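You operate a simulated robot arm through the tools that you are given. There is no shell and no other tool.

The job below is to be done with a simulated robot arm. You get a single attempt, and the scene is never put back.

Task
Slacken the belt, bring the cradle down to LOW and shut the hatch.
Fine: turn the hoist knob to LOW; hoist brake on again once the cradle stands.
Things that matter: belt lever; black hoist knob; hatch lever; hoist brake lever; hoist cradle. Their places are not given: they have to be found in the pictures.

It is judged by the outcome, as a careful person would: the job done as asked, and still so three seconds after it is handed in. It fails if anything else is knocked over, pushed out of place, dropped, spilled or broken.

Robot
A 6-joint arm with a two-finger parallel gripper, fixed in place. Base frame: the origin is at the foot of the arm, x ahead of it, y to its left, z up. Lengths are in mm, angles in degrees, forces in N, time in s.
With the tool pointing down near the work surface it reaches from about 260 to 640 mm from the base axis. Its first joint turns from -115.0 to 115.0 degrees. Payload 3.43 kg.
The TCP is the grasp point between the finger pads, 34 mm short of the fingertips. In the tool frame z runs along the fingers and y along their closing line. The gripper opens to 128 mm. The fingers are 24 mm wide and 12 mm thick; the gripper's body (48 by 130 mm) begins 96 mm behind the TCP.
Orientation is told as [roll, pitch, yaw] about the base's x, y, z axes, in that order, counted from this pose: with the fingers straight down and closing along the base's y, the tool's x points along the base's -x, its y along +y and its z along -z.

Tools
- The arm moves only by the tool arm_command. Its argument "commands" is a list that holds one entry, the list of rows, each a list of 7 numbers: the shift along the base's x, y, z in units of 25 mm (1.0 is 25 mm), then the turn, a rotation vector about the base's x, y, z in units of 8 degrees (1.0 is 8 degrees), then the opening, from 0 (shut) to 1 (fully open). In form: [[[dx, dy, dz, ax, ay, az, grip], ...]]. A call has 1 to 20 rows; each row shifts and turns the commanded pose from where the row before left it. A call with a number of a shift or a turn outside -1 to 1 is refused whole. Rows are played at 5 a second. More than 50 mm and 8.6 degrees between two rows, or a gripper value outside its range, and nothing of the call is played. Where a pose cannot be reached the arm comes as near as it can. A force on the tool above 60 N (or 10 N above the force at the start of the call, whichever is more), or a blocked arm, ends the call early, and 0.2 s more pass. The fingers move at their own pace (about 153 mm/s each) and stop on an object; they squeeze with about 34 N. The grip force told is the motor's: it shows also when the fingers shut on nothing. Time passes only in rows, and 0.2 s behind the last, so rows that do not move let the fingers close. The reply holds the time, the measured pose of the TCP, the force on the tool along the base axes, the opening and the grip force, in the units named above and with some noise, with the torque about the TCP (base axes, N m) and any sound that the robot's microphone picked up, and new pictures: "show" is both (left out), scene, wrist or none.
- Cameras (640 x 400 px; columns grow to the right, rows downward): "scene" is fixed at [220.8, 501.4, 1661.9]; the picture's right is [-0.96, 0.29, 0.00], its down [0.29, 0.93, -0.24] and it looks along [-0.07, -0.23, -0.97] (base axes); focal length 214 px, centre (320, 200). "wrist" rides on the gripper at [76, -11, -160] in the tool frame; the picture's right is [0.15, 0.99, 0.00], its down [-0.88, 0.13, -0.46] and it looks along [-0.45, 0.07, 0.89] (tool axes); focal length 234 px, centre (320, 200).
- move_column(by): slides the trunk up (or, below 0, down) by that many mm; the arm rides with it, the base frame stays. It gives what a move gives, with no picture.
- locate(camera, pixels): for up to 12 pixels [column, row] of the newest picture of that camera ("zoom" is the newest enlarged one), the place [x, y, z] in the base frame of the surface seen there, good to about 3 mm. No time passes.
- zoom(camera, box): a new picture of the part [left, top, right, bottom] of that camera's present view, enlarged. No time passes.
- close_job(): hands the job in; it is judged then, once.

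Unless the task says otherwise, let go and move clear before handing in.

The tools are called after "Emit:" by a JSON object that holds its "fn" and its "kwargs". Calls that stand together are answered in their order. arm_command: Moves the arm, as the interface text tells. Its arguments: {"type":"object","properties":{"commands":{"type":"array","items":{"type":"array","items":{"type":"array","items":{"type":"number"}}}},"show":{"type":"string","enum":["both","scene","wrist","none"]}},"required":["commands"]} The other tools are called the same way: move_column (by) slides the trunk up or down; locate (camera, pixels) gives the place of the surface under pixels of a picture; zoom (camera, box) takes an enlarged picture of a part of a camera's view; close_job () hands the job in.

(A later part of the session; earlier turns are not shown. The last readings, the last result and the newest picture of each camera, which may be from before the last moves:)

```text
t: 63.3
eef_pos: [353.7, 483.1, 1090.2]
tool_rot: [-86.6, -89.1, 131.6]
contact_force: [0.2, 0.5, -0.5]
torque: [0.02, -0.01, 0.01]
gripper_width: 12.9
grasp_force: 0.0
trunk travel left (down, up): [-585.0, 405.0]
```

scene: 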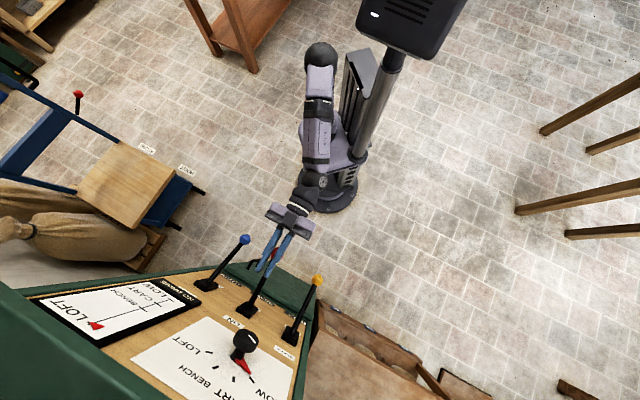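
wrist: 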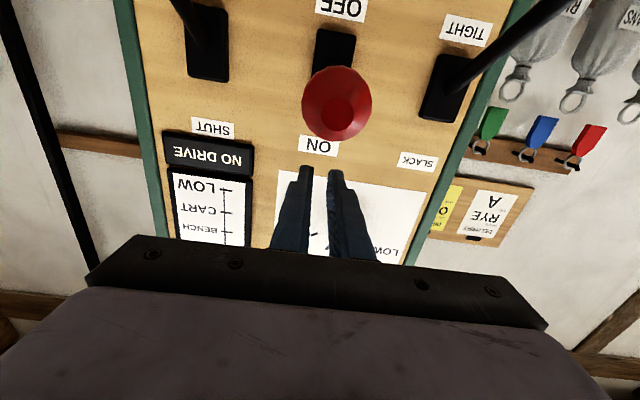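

The ball slipped out partway: the fingers are shut at 12.9 mm and the red ball sits below them at (337,103). I'll measure where the lever is now.

Emit:
{"fn": "locate", "kwargs": {"camera": "wrist", "pixels": [[337, 103], [337, 80], [318, 100], [360, 100], [330, 60]]}}

Emit:
{"fn": "zoom", "kwargs": {"camera": "scene", "box": [190, 225, 330, 325]}}

Emit:
{"fn": "zoom", "kwargs": {"camera": "wrist", "box": [150, 0, 450, 250]}}

```text
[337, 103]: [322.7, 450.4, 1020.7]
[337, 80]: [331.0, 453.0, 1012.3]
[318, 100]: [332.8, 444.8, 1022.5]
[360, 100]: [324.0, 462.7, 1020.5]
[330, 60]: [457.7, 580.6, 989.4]
```

```text
4.00 times, centred on (260, 275) of scene
```

zoom: 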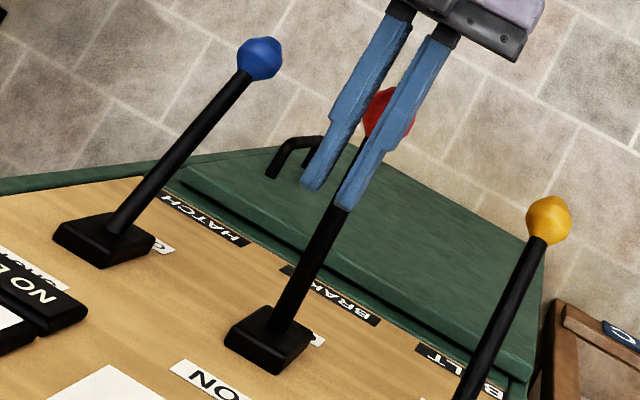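

```text
1.60 times, centred on (300, 125) of wrist
```

zoom: 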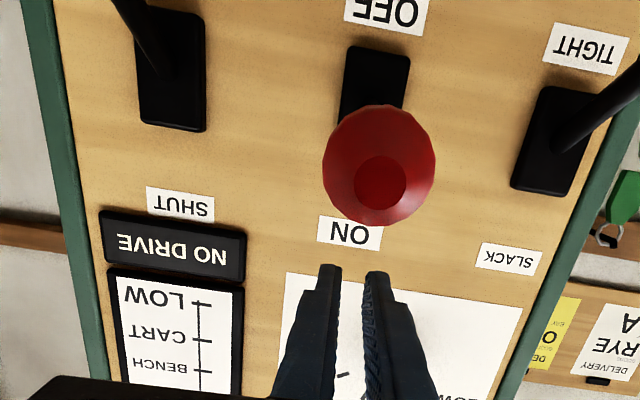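

The lever stopped about level, with the ball near z≈1017, because the friction grip isn't strong enough for the upward stroke. I'll back off, drop below it and lift with the nearly shut fingers under the rod instead.

Emit:
{"fn": "arm_command", "kwargs": {"commands": [[[-0.65, -0.65, 0, 0, 0, 0, 0.05], [-0.65, -0.65, 0, 0, 0, 0, 0.05], [-0.65, -0.65, 0, 0, 0, 0, 0.05], [-0.65, -0.65, 0, 0, 0, 0, 0.05], [0, 0, -0.94, 0, 0, 0, 0.05], [0, 0, -0.94, 0, 0, 0, 0.05], [0, 0, -0.94, 0, 0, 0, 0.05], [0, 0, -0.94, 0, 0, 0, 0.05], [0, 0, -0.94, 0, 0, 0, 0.05], [0, 0, 0, 0, 0, 0, 0.05]]]}}

Emit:
{"fn": "locate", "kwargs": {"camera": "scene", "pixels": [[274, 252], [274, 255], [272, 250]]}}

```text
t: 65.5
eef_pos: [288.0, 418.0, 969.5]
tool_rot: [-86.8, -89.2, 131.7]
contact_force: [0.3, -0.7, 0.2]
torque: [0.01, -0.03, -0.04]
gripper_width: 6.6
grasp_force: 0.1
trunk travel left (down, up): [-585.0, 405.0]
```

scene: 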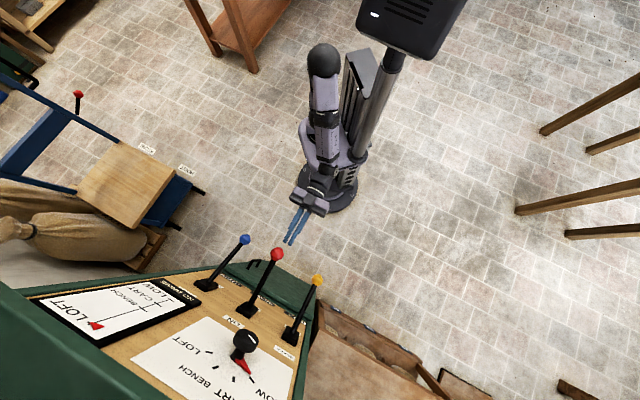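
wrist: 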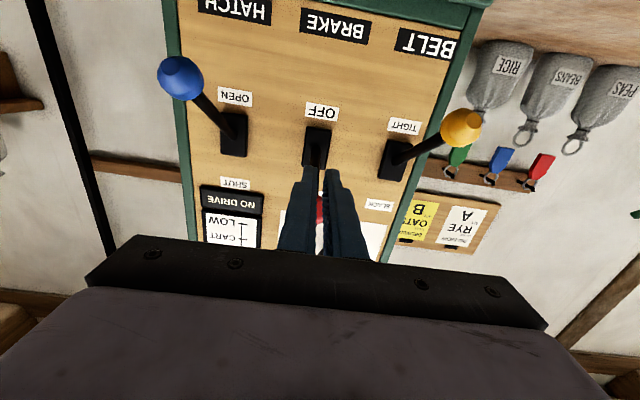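

```text
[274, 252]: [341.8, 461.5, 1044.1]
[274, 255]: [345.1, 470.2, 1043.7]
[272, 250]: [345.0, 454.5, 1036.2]
```

The ball's top is at z≈1044, so the lever sits about 9° above level. The fingers, top at about z=982, are well below it. I'll slide them in under the rod, then lift gradually to ON while watching the force.

Emit:
{"fn": "arm_command", "kwargs": {"commands": [[[0.685, 0.66, 0, 0, 0, 0, 0.05], [0.685, 0.66, 0, 0, 0, 0, 0.05], [0.685, 0.66, 0, 0, 0, 0, 0.05], [0, 0, 0.5, 0, 0, 0, 0.05], [0, 0, 0.5, 0, 0, 0, 0.05], [0, 0, 0.5, 0, 0, 0, 0.05], [0, 0, 0.5, 0, 0, 0, 0.05]]]}}

```text
t: 67.1
eef_pos: [341.6, 467.9, 1021.8]
tool_rot: [-84.7, -89.1, 129.6]
contact_force: [0.6, 1.1, -3.8]
torque: [-0.03, 0.04, -0.02]
gripper_width: 6.5
grasp_force: 0.8
trunk travel left (down, up): [-585.0, 405.0]
```

scene: 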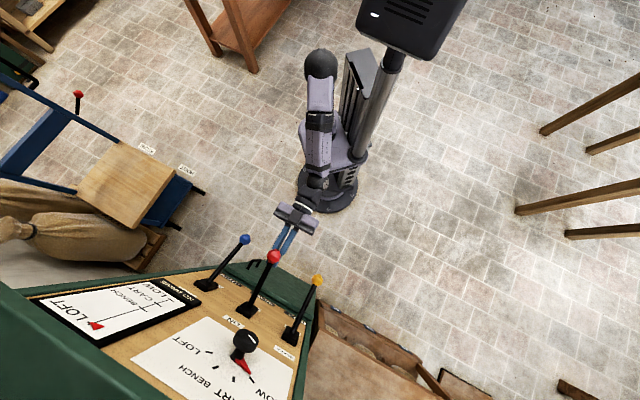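
wrist: 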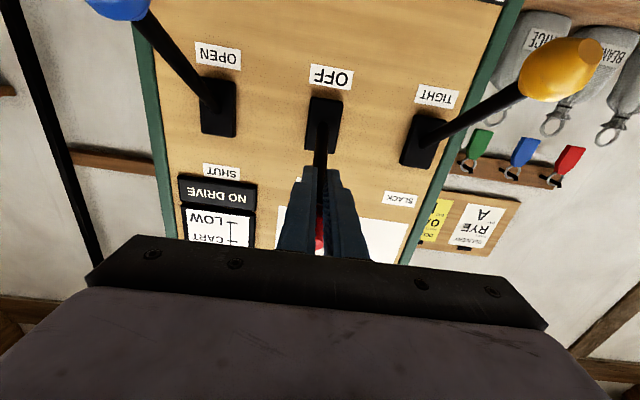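

The lever is riding up on the fingers with only about 4 N. I'll keep lifting to the ON stop.

Emit:
{"fn": "arm_command", "kwargs": {"commands": [[[0, 0, 0.4, 0, 0, 0, 0.05], [0, 0, 0.4, 0, 0, 0, 0.05], [0, 0, 0.4, 0, 0, 0, 0.05], [0, 0, 0.2, 0, 0, 0, 0.05]]]}}

Emit:
{"fn": "locate", "kwargs": {"camera": "scene", "pixels": [[268, 261], [269, 259], [268, 263]]}}

```text
t: 68.1
eef_pos: [342.2, 468.1, 1055.0]
tool_rot: [-69.2, -88.9, 114.1]
contact_force: [-0.1, -0.5, -9.7]
torque: [-0.08, 0.1, -0.08]
gripper_width: 6.8
grasp_force: 0.5
trunk travel left (down, up): [-585.0, 405.0]
```

scene: 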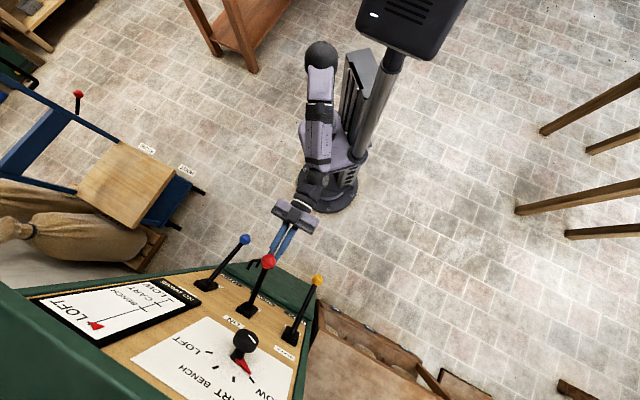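
wrist: 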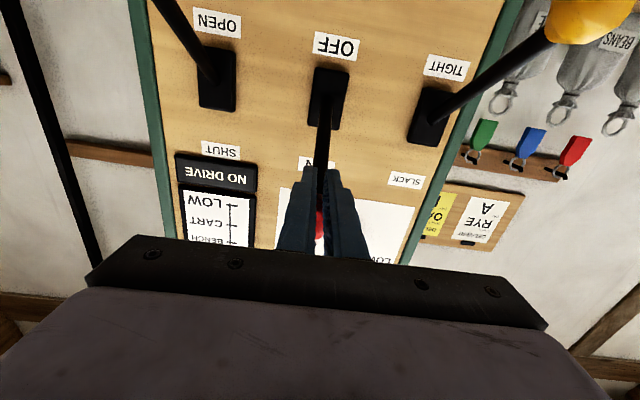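

```text
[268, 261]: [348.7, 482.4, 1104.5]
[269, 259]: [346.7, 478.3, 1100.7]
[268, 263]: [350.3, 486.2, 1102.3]
```

The ball's top is at z≈1104, matching its original ON height, and the force is rising. One small nudge will confirm the stop, then I'll lower and back out.

Emit:
{"fn": "arm_command", "kwargs": {"commands": [[[0, 0, 0.14, 0, 0, 0, 0.05], [0, 0, 0, 0, 0, 0, 0.05]]], "show": "none"}}

Emit:
{"fn": "locate", "kwargs": {"camera": "scene", "pixels": [[268, 261], [269, 259], [96, 325]]}}

Emit:
{"fn": "zoom", "kwargs": {"camera": "scene", "box": [20, 220, 340, 400]}}

```text
t: 68.7
eef_pos: [340.4, 468.3, 1054.8]
tool_rot: [-55.4, -88.8, 100.4]
contact_force: [-2.7, -5.4, -21.0]
torque: [-0.1, 0.18, -0.18]
gripper_width: 7.0
grasp_force: 0.8
trunk travel left (down, up): [-585.0, 405.0]
```

```text
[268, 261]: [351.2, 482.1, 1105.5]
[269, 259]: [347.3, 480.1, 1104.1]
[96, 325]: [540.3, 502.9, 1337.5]
```

```text
2.00 times, centred on (180, 310) of scene
```

zoom: 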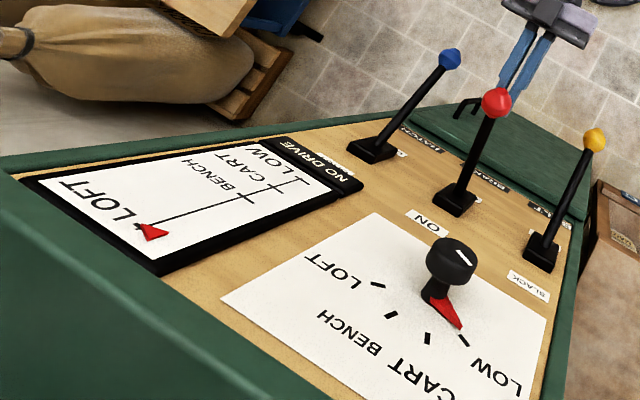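

The lever is hard on the ON stop (21 N, no further movement), with the knob on LOW and the belt still TIGHT. Next I'll release the brake again by pressing it from above firmly against the OFF stop. That tests whether it simply wasn't fully released, and this belt and brake combination has already proved safe.

Emit:
{"fn": "arm_command", "kwargs": {"commands": [[[0, 0, -0.8, 0, 0, 0, 0.05], [-0.65, -0.65, 0, 0, 0, 0, 0.05], [-0.65, -0.65, 0, 0, 0, 0, 0.05], [-0.65, -0.65, 0, 0, 0, 0, 0.05], [-0.65, -0.65, 0, 0, 0, 0, 0.05], [0, 0, 1, 0, 0, 0, 0.05], [0, 0, 1, 0, 0, 0, 0.05], [0, 0, 1, 0, 0, 0, 0.05], [0, 0, 1, 0, 0, 0, 0.05], [0, 0, 0, 0, 0, 0, 0.05]]]}}

```text
t: 70.9
eef_pos: [278.1, 415.8, 1137.6]
tool_rot: [-88.0, -89.1, 132.9]
contact_force: [-0.1, 0.3, 0.2]
torque: [0.01, 0.0, -0.01]
gripper_width: 6.2
grasp_force: 0.1
out of reach, approached as far as the arm can: row 8, 9
trunk travel left (down, up): [-585.0, 405.0]
```

scene: 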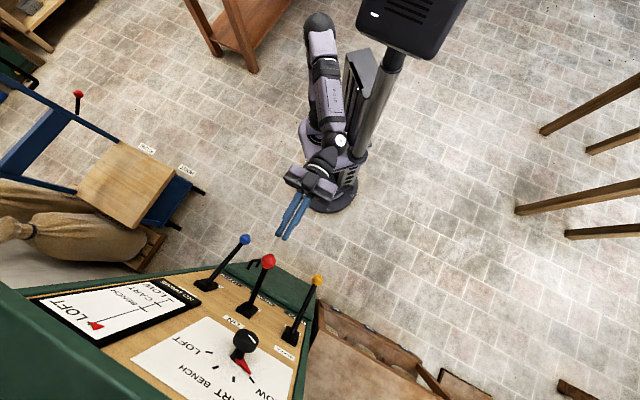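
wrist: 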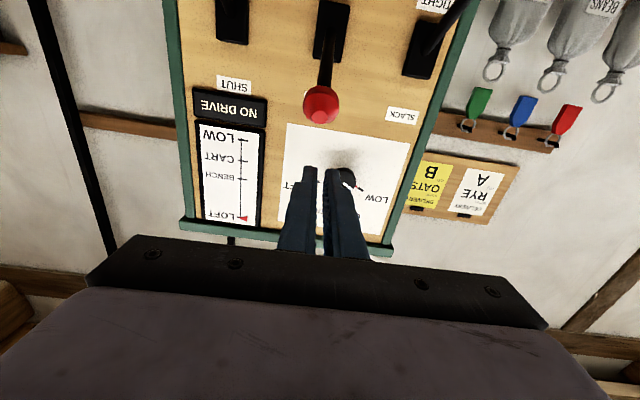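

The brake stays up at ON. I'll move in over the ball at u≈90, then press the lever down.

Emit:
{"fn": "arm_command", "kwargs": {"commands": [[[0.62, 0.516, 0, 0, 0, 0, 0.05], [0.62, 0.516, 0, 0, 0, 0, 0.05], [0.62, 0.516, 0, 0, 0, 0, 0.05], [0.62, 0.516, 0, 0, 0, 0, 0.05], [0, 0, -0.5, 0, 0, 0, 0.05], [0, 0, -0.5, 0, 0, 0, 0.05], [0, 0, -0.5, 0, 0, 0, 0.05]]]}}

```text
t: 72.5
eef_pos: [339.8, 467.1, 1101.4]
tool_rot: [-96.4, -89.2, 141.3]
contact_force: [-1.2, -0.4, 4.3]
torque: [-0.27, 0.25, -0.06]
gripper_width: 6.6
grasp_force: 0.1
trunk travel left (down, up): [-585.0, 405.0]
```

scene: 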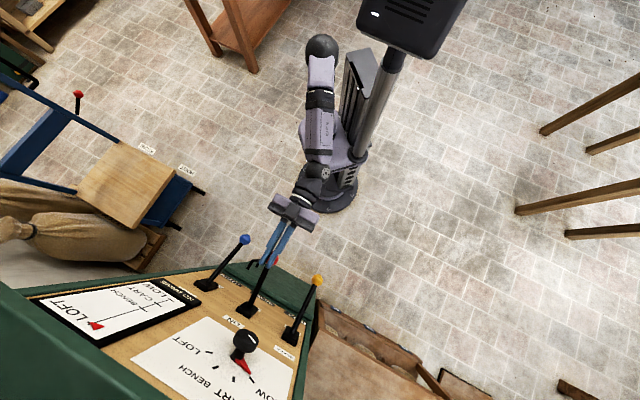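
wrist: 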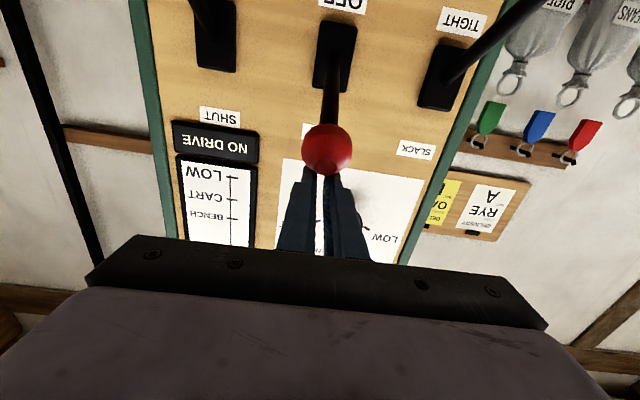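

The lever is going down under about 4 N. I'll continue pressing toward the OFF stop.

Emit:
{"fn": "arm_command", "kwargs": {"commands": [[[0, 0, -0.7, 0, 0, 0, 0.05], [0, 0, -0.7, 0, 0, 0, 0.05], [0, 0, -0.7, 0, 0, 0, 0.05], [0, 0, -0.7, 0, 0, 0, 0.05], [0, 0, -0.7, 0, 0, 0, 0.05], [0, 0, -0.7, 0, 0, 0, 0.05], [0, 0, -0.7, 0, 0, 0, 0.05], [0, 0, -0.7, 0, 0, 0, 0.05]]]}}

```text
t: 74.3
eef_pos: [341.3, 467.2, 959.1]
tool_rot: [-86.2, -89.2, 131.1]
contact_force: [-0.2, 0.4, -0.3]
torque: [0.0, -0.02, 0.03]
gripper_width: 6.6
grasp_force: 0.1
trunk travel left (down, up): [-585.0, 405.0]
```

scene: 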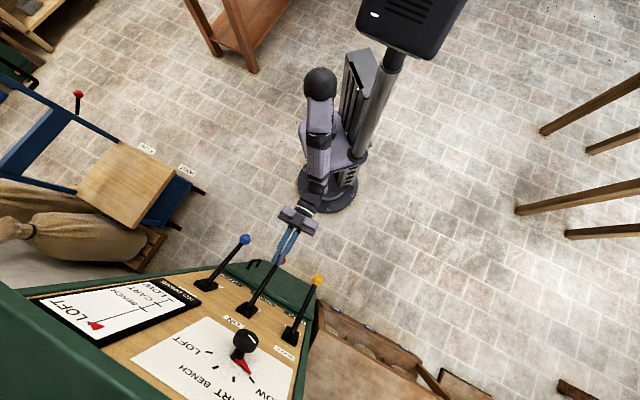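
wrist: 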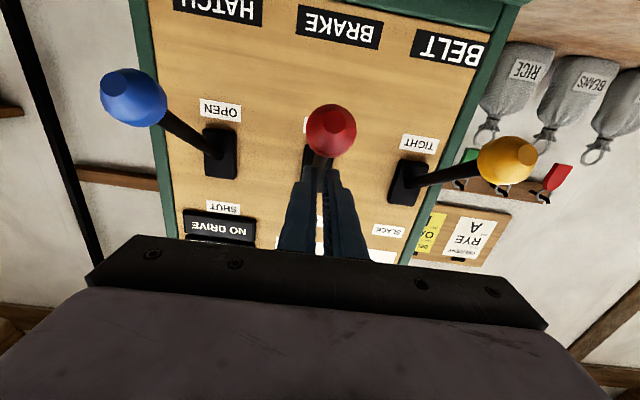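

The lever has dropped ahead of the fingers on its own, an over-centre action. I'll press the last bit to confirm the OFF stop, then watch the marker.

Emit:
{"fn": "arm_command", "kwargs": {"commands": [[[0, 0, -0.3, 0, 0, 0, 0.05], [0, 0, -0.3, 0, 0, 0, 0.05], [0, 0, -0.15, 0, 0, 0, 0.05], [0, 0, 0, 0, 0, 0, 0.05]]], "show": "scene"}}

Emit:
{"fn": "zoom", "kwargs": {"camera": "scene", "box": [20, 220, 340, 400]}}

```text
t: 75.3
eef_pos: [339.3, 466.0, 945.7]
tool_rot: [-124.8, -89.0, 169.8]
contact_force: [2.0, 3.1, 16.6]
torque: [0.2, -0.16, 0.12]
gripper_width: 6.8
grasp_force: 0.1
trunk travel left (down, up): [-585.0, 405.0]
```

scene: 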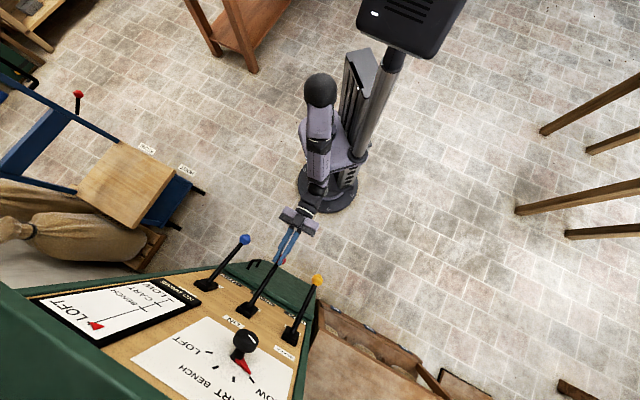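

```text
2.00 times, centred on (180, 310) of scene
```

zoom: 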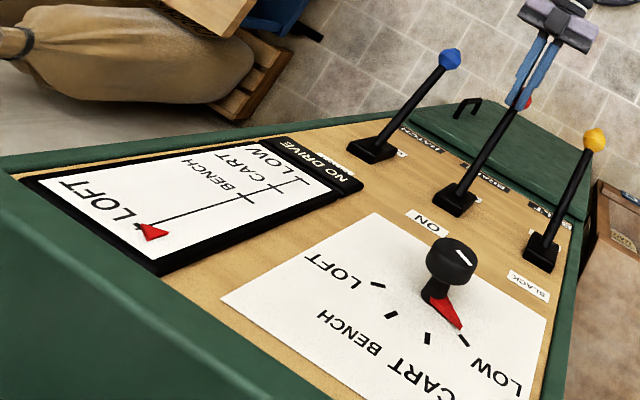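

The brake is pressed hard against OFF (17 N). I'll ease off, back out and wait a few seconds to see whether the cradle starts.

Emit:
{"fn": "arm_command", "kwargs": {"commands": [[[0, 0, 0.5, 0, 0, 0, 0.05], [0, 0, 0.5, 0, 0, 0, 0.05], [-0.65, -0.65, 0, 0, 0, 0, 0.05], [-0.65, -0.65, 0, 0, 0, 0, 0.05], [-0.65, -0.65, 0, 0, 0, 0, 0.05], [-0.5, -0.5, 0, 0, 0, 0, 0.05], [0, 0, 0, 0, 0, 0, 0.05], [0, 0, 0, 0, 0, 0, 0.05], [0, 0, 0, 0, 0, 0, 0.05], [0, 0, 0, 0, 0, 0, 0.05], [0, 0, 0, 0, 0, 0, 0.05], [0, 0, 0, 0, 0, 0, 0.05], [0, 0, 0, 0, 0, 0, 0.05], [0, 0, 0, 0, 0, 0, 0.05], [0, 0, 0, 0, 0, 0, 0.05], [0, 0, 0, 0, 0, 0, 0.05], [0, 0, 0, 0, 0, 0, 0.05], [0, 0, 0, 0, 0, 0, 0.05], [0, 0, 0, 0, 0, 0, 0.05], [0, 0, 0, 0, 0, 0, 0.05]]]}}

Emit:
{"fn": "zoom", "kwargs": {"camera": "scene", "box": [20, 220, 340, 400]}}

Emit:
{"fn": "locate", "kwargs": {"camera": "scene", "pixels": [[96, 325], [279, 258]]}}

```text
t: 79.5
eef_pos: [278.5, 406.9, 964.7]
tool_rot: [-86.8, -89.2, 131.7]
contact_force: [-0.3, 0.3, 0.3]
torque: [-0.03, 0.02, -0.01]
gripper_width: 6.7
grasp_force: 0.1
trunk travel left (down, up): [-585.0, 405.0]
```

scene: 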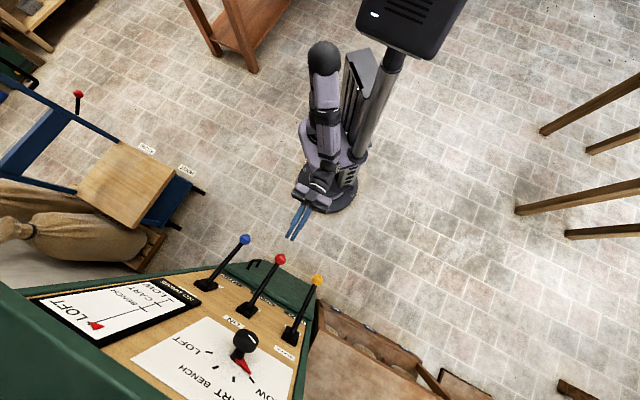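
wrist: 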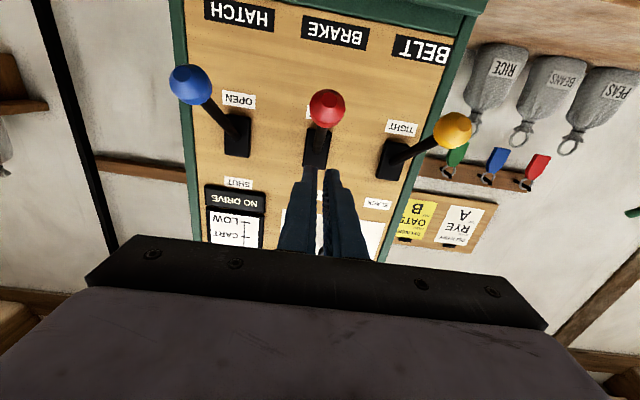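

```text
2.00 times, centred on (180, 310) of scene
```

zoom: 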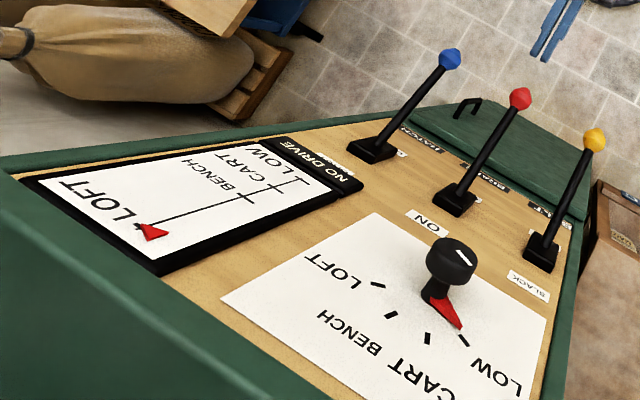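

```text
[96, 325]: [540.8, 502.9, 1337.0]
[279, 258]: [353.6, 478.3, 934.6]
```

The marker is still at LOFT with the brake definitely off, so the tight belt must be what holds the cradle, which fits the order in the task. To stay safe I'll put the brake ON before slackening the belt. I'll drop below the red ball and lift it from underneath.

Emit:
{"fn": "arm_command", "kwargs": {"commands": [[[0, 0, -0.95, 0, 0, 0, 0.05], [0, 0, -0.95, 0, 0, 0, 0.05], [0, 0, -0.95, 0, 0, 0, 0.05], [0, 0, -0.95, 0, 0, 0, 0.05], [0.604, 0.604, 0, 0, 0, 0, 0.05], [0.604, 0.604, 0, 0, 0, 0, 0.05], [0.604, 0.604, 0, 0, 0, 0, 0.05], [0.604, 0.604, 0, 0, 0, 0, 0.05], [0, 0, 0, 0, 0, 0, 0.05]]]}}

```text
t: 81.5
eef_pos: [340.4, 472.4, 870.9]
tool_rot: [-86.3, -89.2, 131.1]
contact_force: [0.7, -0.6, -0.3]
torque: [-0.01, -0.01, -0.01]
gripper_width: 6.5
grasp_force: 0.0
out of reach, approached as far as the arm can: row 1, 2
trunk travel left (down, up): [-585.0, 405.0]
```

scene: 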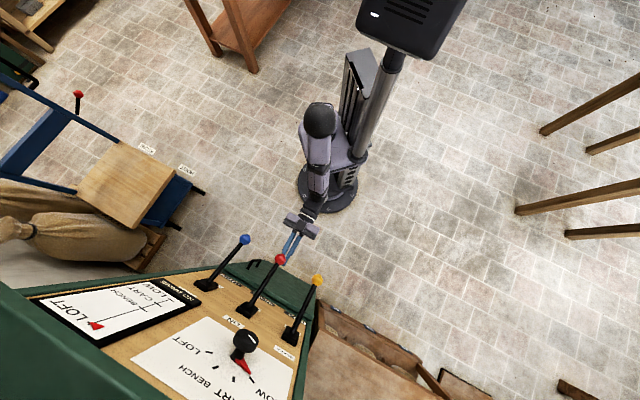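
wrist: 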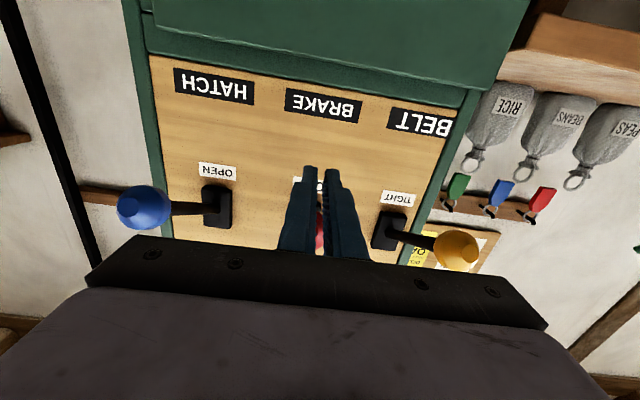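

The fingers are under the red ball. I'll lift it smoothly to ON.

Emit:
{"fn": "arm_command", "kwargs": {"commands": [[[0.08, -0.08, 0.6, 0, 0, 0, 0.05], [0, 0, 0.74, 0, 0, 0, 0.05], [0, 0, 0.74, 0, 0, 0, 0.05], [0, 0, 0.74, 0, 0, 0, 0.05], [0, 0, 0.74, 0, 0, 0, 0.05], [0, 0, 0.74, 0, 0, 0, 0.05], [0, 0, 0.74, 0, 0, 0, 0.05], [0, 0, 0.74, 0, 0, 0, 0.05], [0, 0, 0.74, 0, 0, 0, 0.05], [0, 0, 0.74, 0, 0, 0, 0.05], [0, 0, 0.2, 0, 0, 0, 0.05], [0, 0, 0, 0, 0, 0, 0.05]]]}}

Emit:
{"fn": "locate", "kwargs": {"camera": "scene", "pixels": [[268, 261], [269, 259], [96, 325]]}}

```text
t: 84.1
eef_pos: [340.6, 471.0, 1054.8]
tool_rot: [-61.5, -88.8, 106.6]
contact_force: [-5.6, -7.6, -17.0]
torque: [-0.28, 0.3, -0.22]
gripper_width: 6.9
grasp_force: 0.5
trunk travel left (down, up): [-585.0, 405.0]
```

scene: 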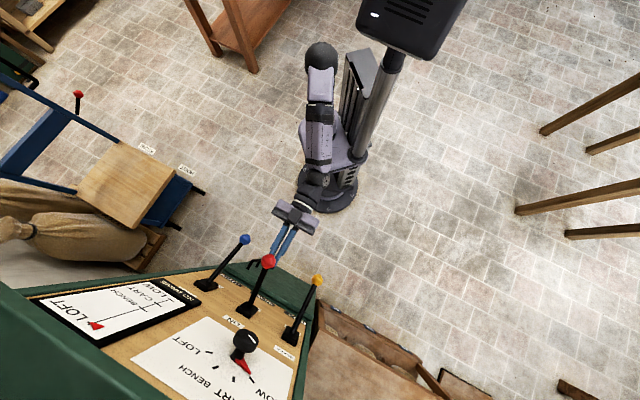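
wrist: 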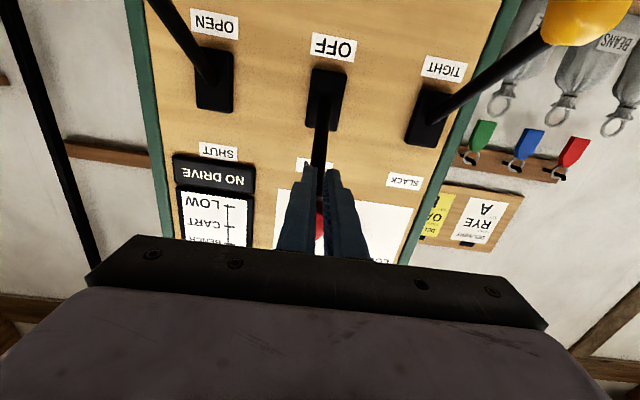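

```text
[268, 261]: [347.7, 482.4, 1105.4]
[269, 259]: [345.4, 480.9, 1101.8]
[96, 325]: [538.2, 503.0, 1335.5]
```

The brake is ON again (ball top at 1105, 17 N against the stop). I'll back out and move to below the yellow belt lever's ball at u≈230.

Emit:
{"fn": "arm_command", "kwargs": {"commands": [[[0, 0, -0.8, 0, 0, 0, 0.05], [-0.7, -0.7, 0, 0, 0, 0, 0.05], [-0.7, -0.7, 0, 0, 0, 0, 0.05], [-0.7, -0.7, 0, 0, 0, 0, 0.05], [-0.567, 0.54, -0.943, 0, 0, 0, 0.05], [-0.567, 0.54, -0.943, 0, 0, 0, 0.05], [-0.567, 0.54, -0.943, 0, 0, 0, 0.05], [-0.567, 0.54, -0.943, 0, 0, 0, 0.05], [-0.567, 0.54, -0.943, 0, 0, 0, 0.05], [-0.567, 0.54, -0.943, 0, 0, 0, 0.05], [-0.567, 0.54, -0.943, 0, 0, 0, 0.05], [0, 0, 0, 0, 0, 0, 0.05]]]}}

```text
t: 86.7
eef_pos: [188.7, 513.3, 871.4]
tool_rot: [-88.3, -89.1, 133.2]
contact_force: [-0.7, -0.5, -0.1]
torque: [-0.01, -0.03, -0.01]
gripper_width: 6.3
grasp_force: 0.0
trunk travel left (down, up): [-585.0, 405.0]
```

scene: 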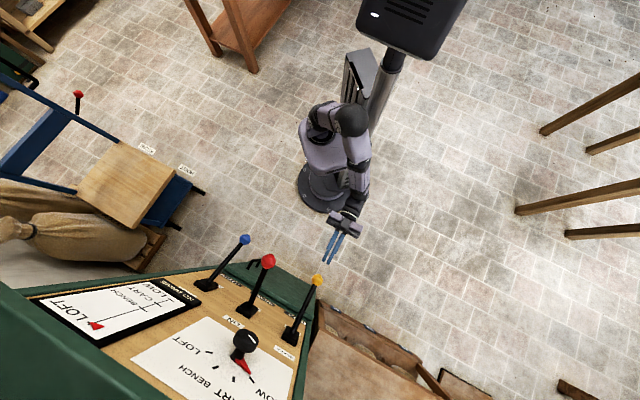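
wrist: 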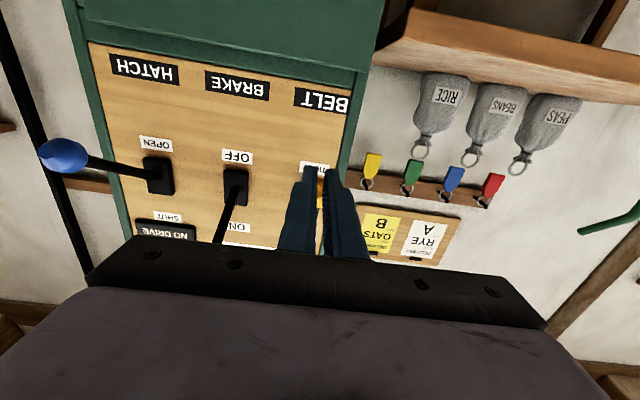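

The yellow ball shows between the fingertips at (320,200), lined up. I'll advance under it and lift to SLACK.

Emit:
{"fn": "arm_command", "kwargs": {"commands": [[[0.69, 0.69, 0, 0, 0, 0, 0.05], [0.69, 0.69, 0, 0, 0, 0, 0.05], [0.69, 0.69, 0, 0, 0, 0, 0.05], [0, 0, 0.7, 0, 0, 0, 0.05], [0, 0, 0.7, 0, 0, 0, 0.05]]]}}

```text
t: 87.9
eef_pos: [241.2, 563.6, 908.6]
tool_rot: [-90.9, -89.1, 135.7]
contact_force: [-1.6, -1.4, -4.7]
torque: [-0.31, 0.24, 0.09]
gripper_width: 6.8
grasp_force: 0.2
trunk travel left (down, up): [-585.0, 405.0]
```

scene: 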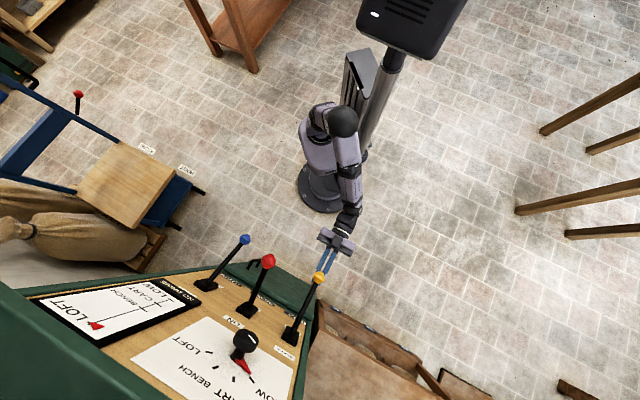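
wrist: 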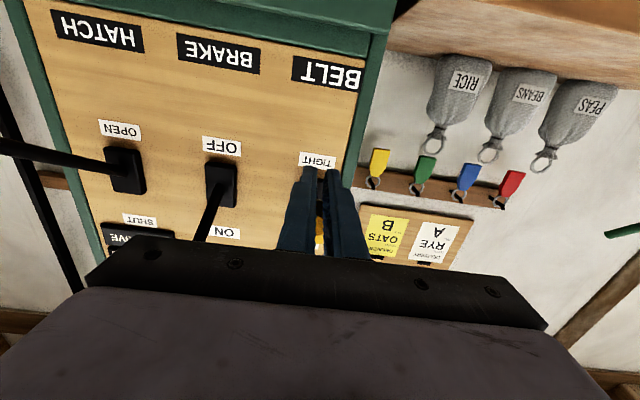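

The belt lever is lifting with about 5 N. I'll continue up to the SLACK stop with the brake ON.

Emit:
{"fn": "arm_command", "kwargs": {"commands": [[[0, 0, 0.73, 0, 0, 0, 0.05], [0, 0, 0.73, 0, 0, 0, 0.05], [0, 0, 0.73, 0, 0, 0, 0.05], [0, 0, 0.73, 0, 0, 0, 0.05], [0, 0, 0.73, 0, 0, 0, 0.05], [0, 0, 0.73, 0, 0, 0, 0.05], [0, 0, 0.73, 0, 0, 0, 0.05], [0, 0, 0.6, 0, 0, 0, 0.05], [0, 0, 0.2, 0, 0, 0, 0.05], [0, 0, 0, 0, 0, 0, 0.05]]]}}

Emit:
{"fn": "zoom", "kwargs": {"camera": "scene", "box": [20, 220, 340, 400]}}

```text
t: 90.1
eef_pos: [242.7, 564.2, 1053.8]
tool_rot: [-85.8, -89.1, 130.6]
contact_force: [0.6, 1.7, -2.1]
torque: [-0.1, 0.01, -0.05]
gripper_width: 6.4
grasp_force: 0.4
trunk travel left (down, up): [-585.0, 405.0]
```

scene: 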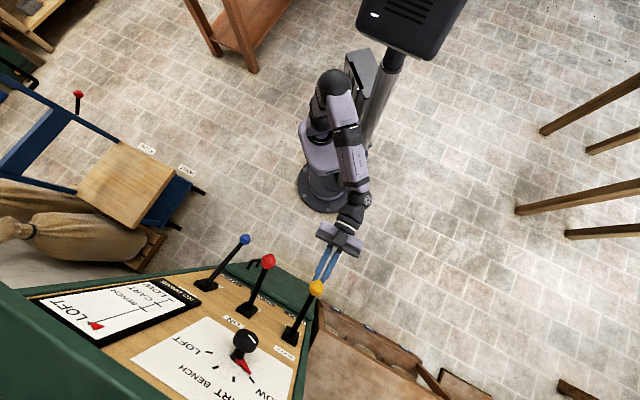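
wrist: 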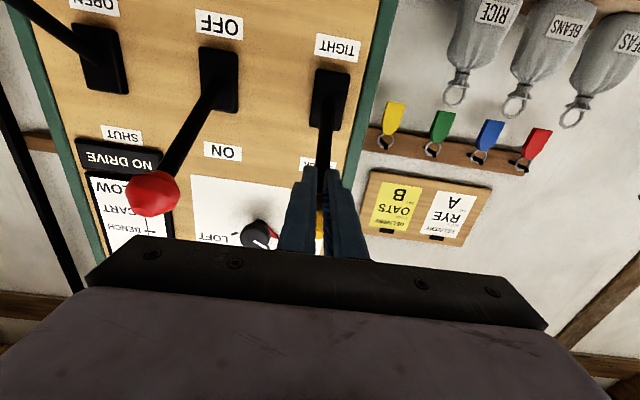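

```text
2.00 times, centred on (180, 310) of scene
```

zoom: 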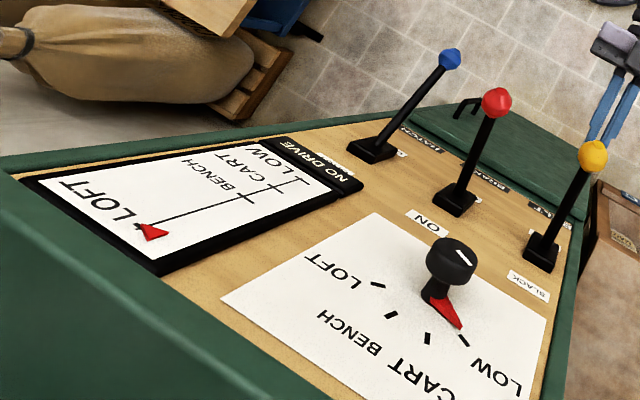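

The belt lever is up near SLACK and the NO DRIVE lamp stays dark. I'll confirm its stop with a small nudge.

Emit:
{"fn": "arm_command", "kwargs": {"commands": [[[0, 0, 0.12, 0, 0, 0, 0.05], [0, 0, 0.12, 0, 0, 0, 0.05], [0, 0, 0, 0, 0, 0, 0.05]]]}}

Emit:
{"fn": "locate", "kwargs": {"camera": "scene", "pixels": [[316, 287], [316, 289], [268, 261], [96, 325]]}}

Emit:
{"fn": "zoom", "kwargs": {"camera": "wrist", "box": [60, 80, 280, 260]}}

```text
t: 90.9
eef_pos: [241.9, 565.3, 1055.9]
tool_rot: [-62.2, -88.9, 107.1]
contact_force: [-2.8, -4.8, -21.2]
torque: [-0.16, 0.09, 0.0]
gripper_width: 6.1
grasp_force: 0.0
trunk travel left (down, up): [-585.0, 405.0]
```

scene: 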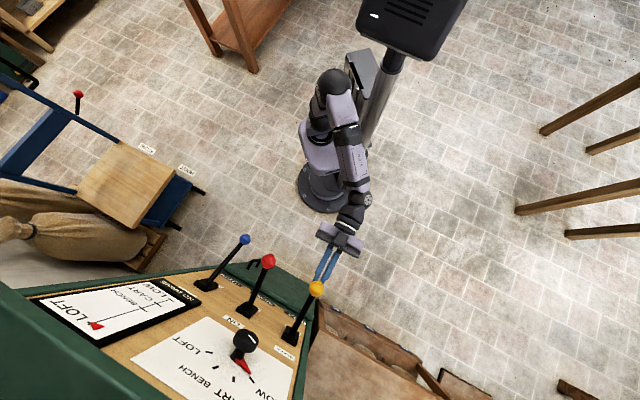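
wrist: 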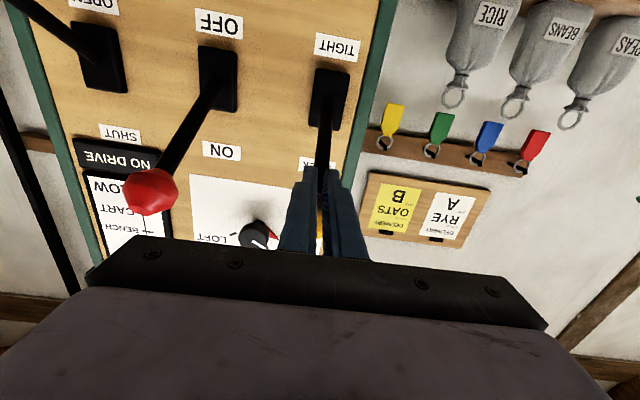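

```text
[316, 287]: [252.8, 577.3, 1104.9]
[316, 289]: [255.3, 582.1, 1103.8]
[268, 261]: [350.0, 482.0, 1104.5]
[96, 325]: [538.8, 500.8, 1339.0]
```

```text
2.22 times, centred on (170, 170) of wrist
```

zoom: 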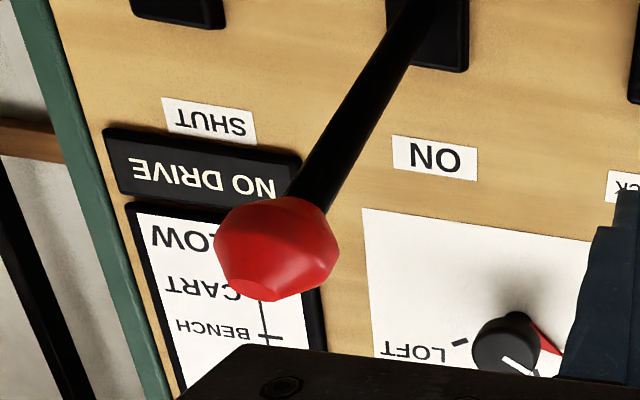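

The belt is hard on SLACK (ball top 1105, 21 N), the brake is ON, and the lamp is still dark, so slackening didn't trip it. Lowering with a slack belt matches the task's order, so next I'll move over the red ball and release the brake.

Emit:
{"fn": "arm_command", "kwargs": {"commands": [[[0, 0, -0.9, 0, 0, 0, 0.05], [-0.667, -0.667, 0, 0, 0, 0, 0.05], [-0.667, -0.667, 0, 0, 0, 0, 0.05], [-0.667, -0.667, 0, 0, 0, 0, 0.05], [0.724, -0.583, 0.673, 0, 0, 0, 0.05], [0.724, -0.583, 0.673, 0, 0, 0, 0.05], [0.724, -0.583, 0.673, 0, 0, 0, 0.05], [0.724, -0.583, 0.673, 0, 0, 0, 0.05], [0.724, -0.583, 0.673, 0, 0, 0, 0.05], [0.724, -0.583, 0.673, 0, 0, 0, 0.05], [0, 0, 0, 0, 0, 0, 0.05]]]}}

```text
t: 93.3
eef_pos: [302.5, 424.0, 1138.2]
tool_rot: [-87.3, -89.1, 132.1]
contact_force: [-0.5, 0.2, 1.0]
torque: [-0.02, -0.02, 0.01]
gripper_width: 6.3
grasp_force: 0.0
trunk travel left (down, up): [-585.0, 405.0]
```

scene: 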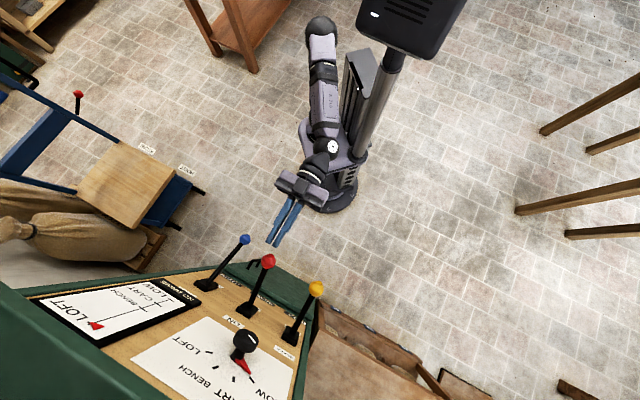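
wrist: 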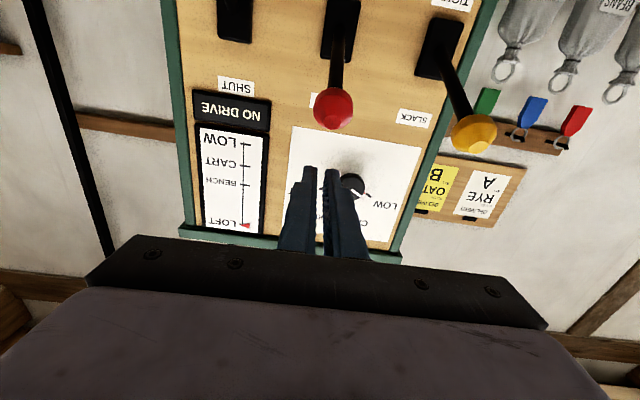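

The marker is at LOFT and the belt is SLACK. I'll shift about 7 mm left to centre on the red ball and press the brake down to OFF.

Emit:
{"fn": "arm_command", "kwargs": {"commands": [[[0.473, 0.607, 0, 0, 0, 0, 0.05], [0.473, 0.607, 0, 0, 0, 0, 0.05], [0.473, 0.607, 0, 0, 0, 0, 0.05], [0, 0, -0.7, 0, 0, 0, 0.05], [0, 0, -0.7, 0, 0, 0, 0.05], [0, 0, -0.7, 0, 0, 0, 0.05], [0, 0, -0.7, 0, 0, 0, 0.05]]]}}

```text
t: 94.9
eef_pos: [337.3, 472.5, 1067.0]
tool_rot: [-79.1, -89.1, 124.0]
contact_force: [-0.2, -0.1, 0.6]
torque: [0.0, 0.0, -0.01]
gripper_width: 6.4
grasp_force: 0.0
trunk travel left (down, up): [-585.0, 405.0]
```

scene: 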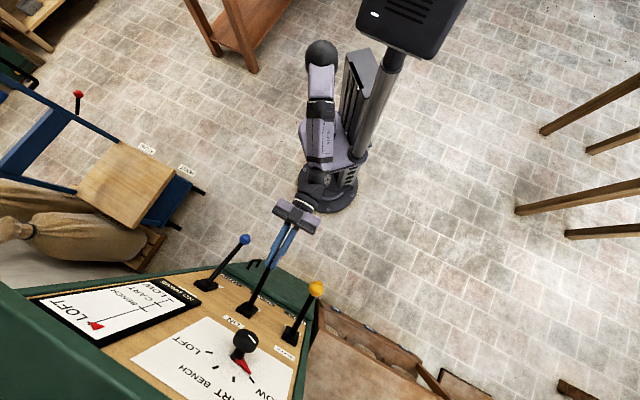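
wrist: 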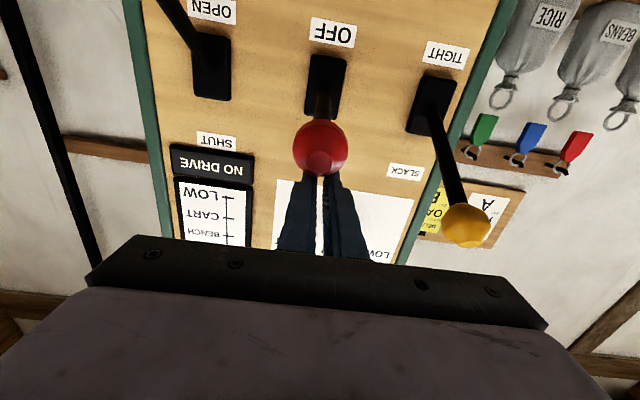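

Contact is light and the lever is being pressed down. I'll continue toward OFF and watch the marker.

Emit:
{"fn": "arm_command", "kwargs": {"commands": [[[0, 0, -0.7, 0, 0, 0, 0.05], [0, 0, -0.7, 0, 0, 0, 0.05], [0, 0, -0.7, 0, 0, 0, 0.05], [0, 0, -0.7, 0, 0, 0, 0.05], [0, 0, -0.7, 0, 0, 0, 0.05]]]}}

Emit:
{"fn": "zoom", "kwargs": {"camera": "scene", "box": [20, 220, 340, 400]}}

```text
t: 96.1
eef_pos: [337.0, 471.2, 978.9]
tool_rot: [-82.6, -89.2, 127.4]
contact_force: [0.4, -0.3, 0.0]
torque: [0.02, 0.02, 0.0]
gripper_width: 6.3
grasp_force: 0.0
trunk travel left (down, up): [-585.0, 405.0]
```

scene: 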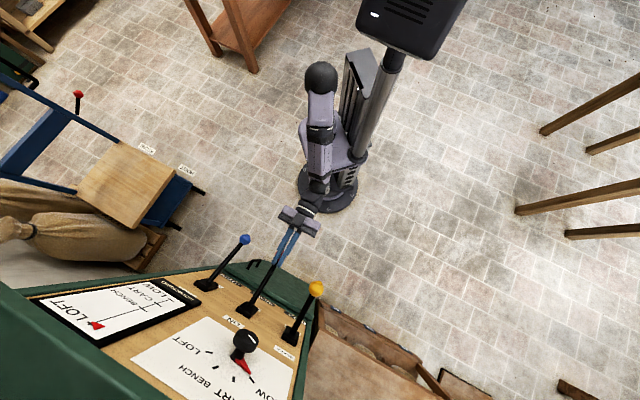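
wrist: 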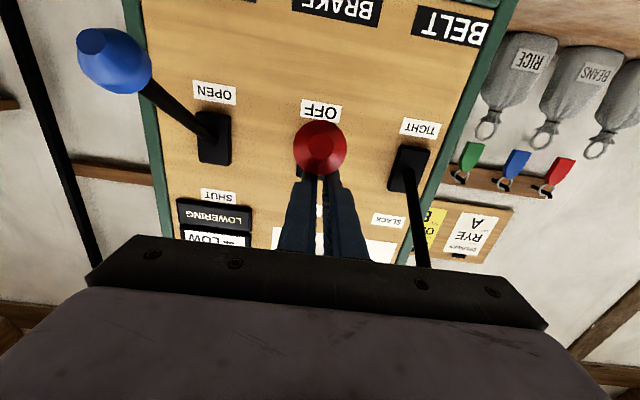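

```text
2.00 times, centred on (180, 310) of scene
```

zoom: 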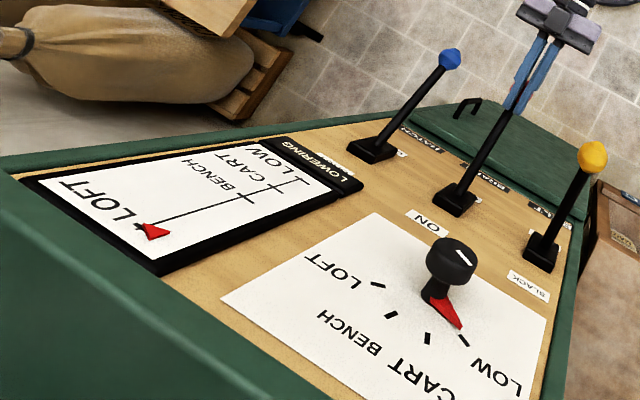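

The display plate now reads LOWERING at (230,215), so it is a status display and the cradle is moving with the belt slack. I'll finish seating the brake at OFF, back away and watch it come down.

Emit:
{"fn": "arm_command", "kwargs": {"commands": [[[0, 0, -0.5, 0, 0, 0, 0.05], [0, 0, -0.5, 0, 0, 0, 0.05], [0, 0, -0.3, 0, 0, 0, 0.05], [0, 0, 0.5, 0, 0, 0, 0.05], [0, 0, 0.3, 0, 0, 0, 0.05], [-0.6, -0.6, 0, 0, 0, 0, 0.05], [-0.6, -0.6, 0, 0, 0, 0, 0.05], [-0.6, -0.6, 0, 0, 0, 0, 0.05], [0, 0, 0, 0, 0, 0, 0.05]]]}}

Emit:
{"fn": "zoom", "kwargs": {"camera": "scene", "box": [20, 220, 340, 400]}}

```text
t: 98.1
eef_pos: [291.7, 427.9, 968.6]
tool_rot: [-87.2, -89.2, 132.0]
contact_force: [-0.3, -0.5, 0.1]
torque: [-0.01, 0.01, 0.0]
gripper_width: 6.5
grasp_force: 0.0
trunk travel left (down, up): [-585.0, 405.0]
```

scene: 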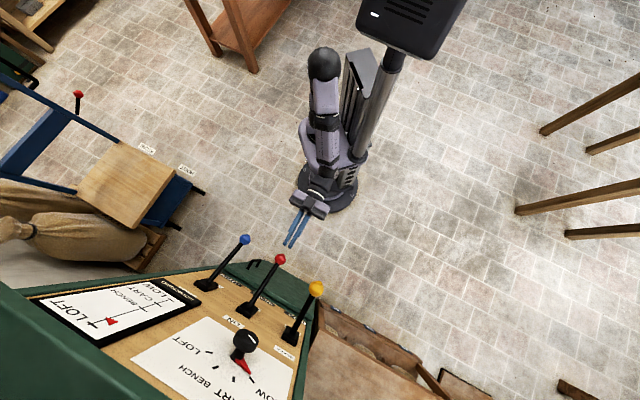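
wrist: 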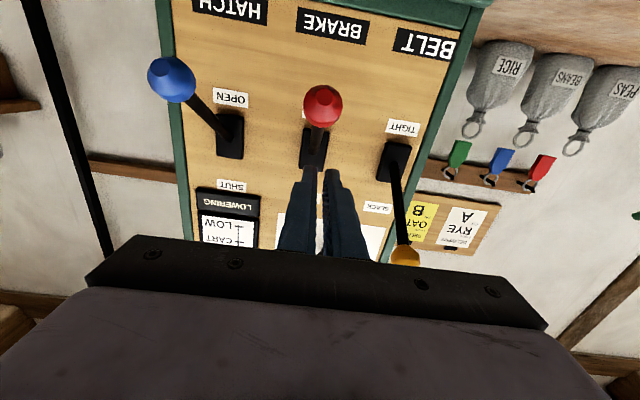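

```text
2.00 times, centred on (180, 310) of scene
```

zoom: 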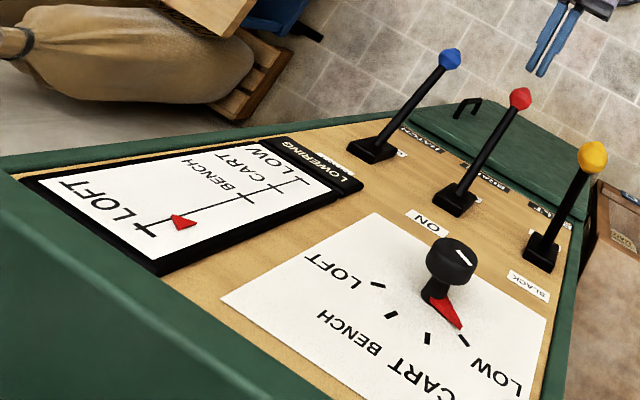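

The marker has left LOFT and is travelling down. I'll drop to just below the red ball, without touching it, while waiting.

Emit:
{"fn": "arm_command", "kwargs": {"commands": [[[0.03, -0.03, -0.98, 0, 0, 0, 0.05], [0.03, -0.03, -0.98, 0, 0, 0, 0.05], [0.03, -0.03, -0.98, 0, 0, 0, 0.05], [0.03, -0.03, -0.98, 0, 0, 0, 0.05], [0, 0, 0, 0, 0, 0, 0.05], [0, 0, 0, 0, 0, 0, 0.05], [0, 0, 0, 0, 0, 0, 0.05], [0, 0, 0, 0, 0, 0, 0.05], [0, 0, 0, 0, 0, 0, 0.05], [0, 0, 0, 0, 0, 0, 0.05], [0, 0, 0, 0, 0, 0, 0.05], [0, 0, 0, 0, 0, 0, 0.05], [0, 0, 0, 0, 0, 0, 0.05], [0, 0, 0, 0, 0, 0, 0.05], [0, 0, 0, 0, 0, 0, 0.05]]]}}

Emit:
{"fn": "zoom", "kwargs": {"camera": "scene", "box": [20, 220, 340, 400]}}

```text
t: 101.3
eef_pos: [294.7, 422.5, 871.2]
tool_rot: [-83.5, -89.1, 128.4]
contact_force: [0.0, -0.2, -1.0]
torque: [0.0, 0.01, 0.0]
gripper_width: 6.6
grasp_force: 0.1
trunk travel left (down, up): [-585.0, 405.0]
```

scene: 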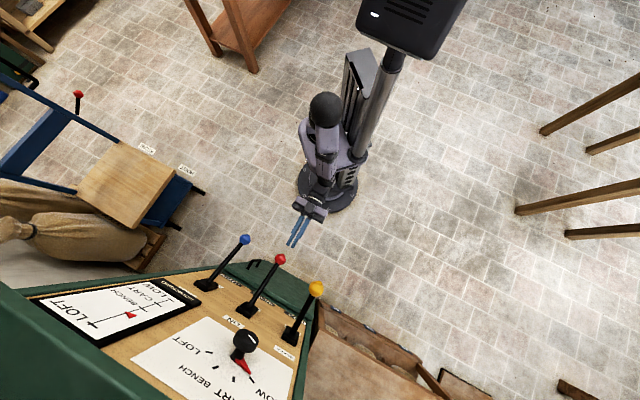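
wrist: 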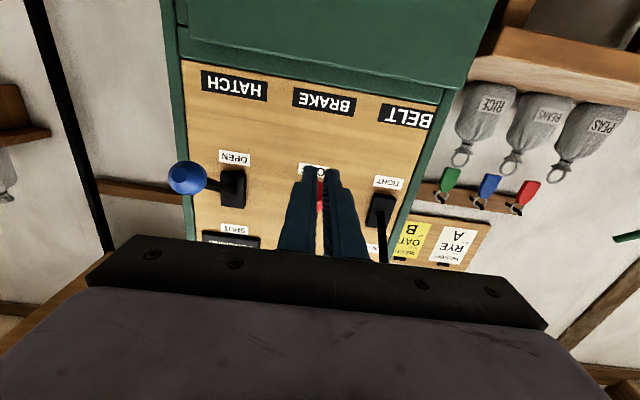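

```text
2.00 times, centred on (180, 310) of scene
```

zoom: 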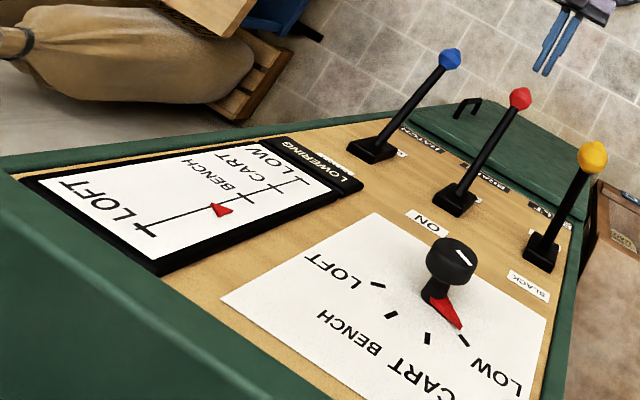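

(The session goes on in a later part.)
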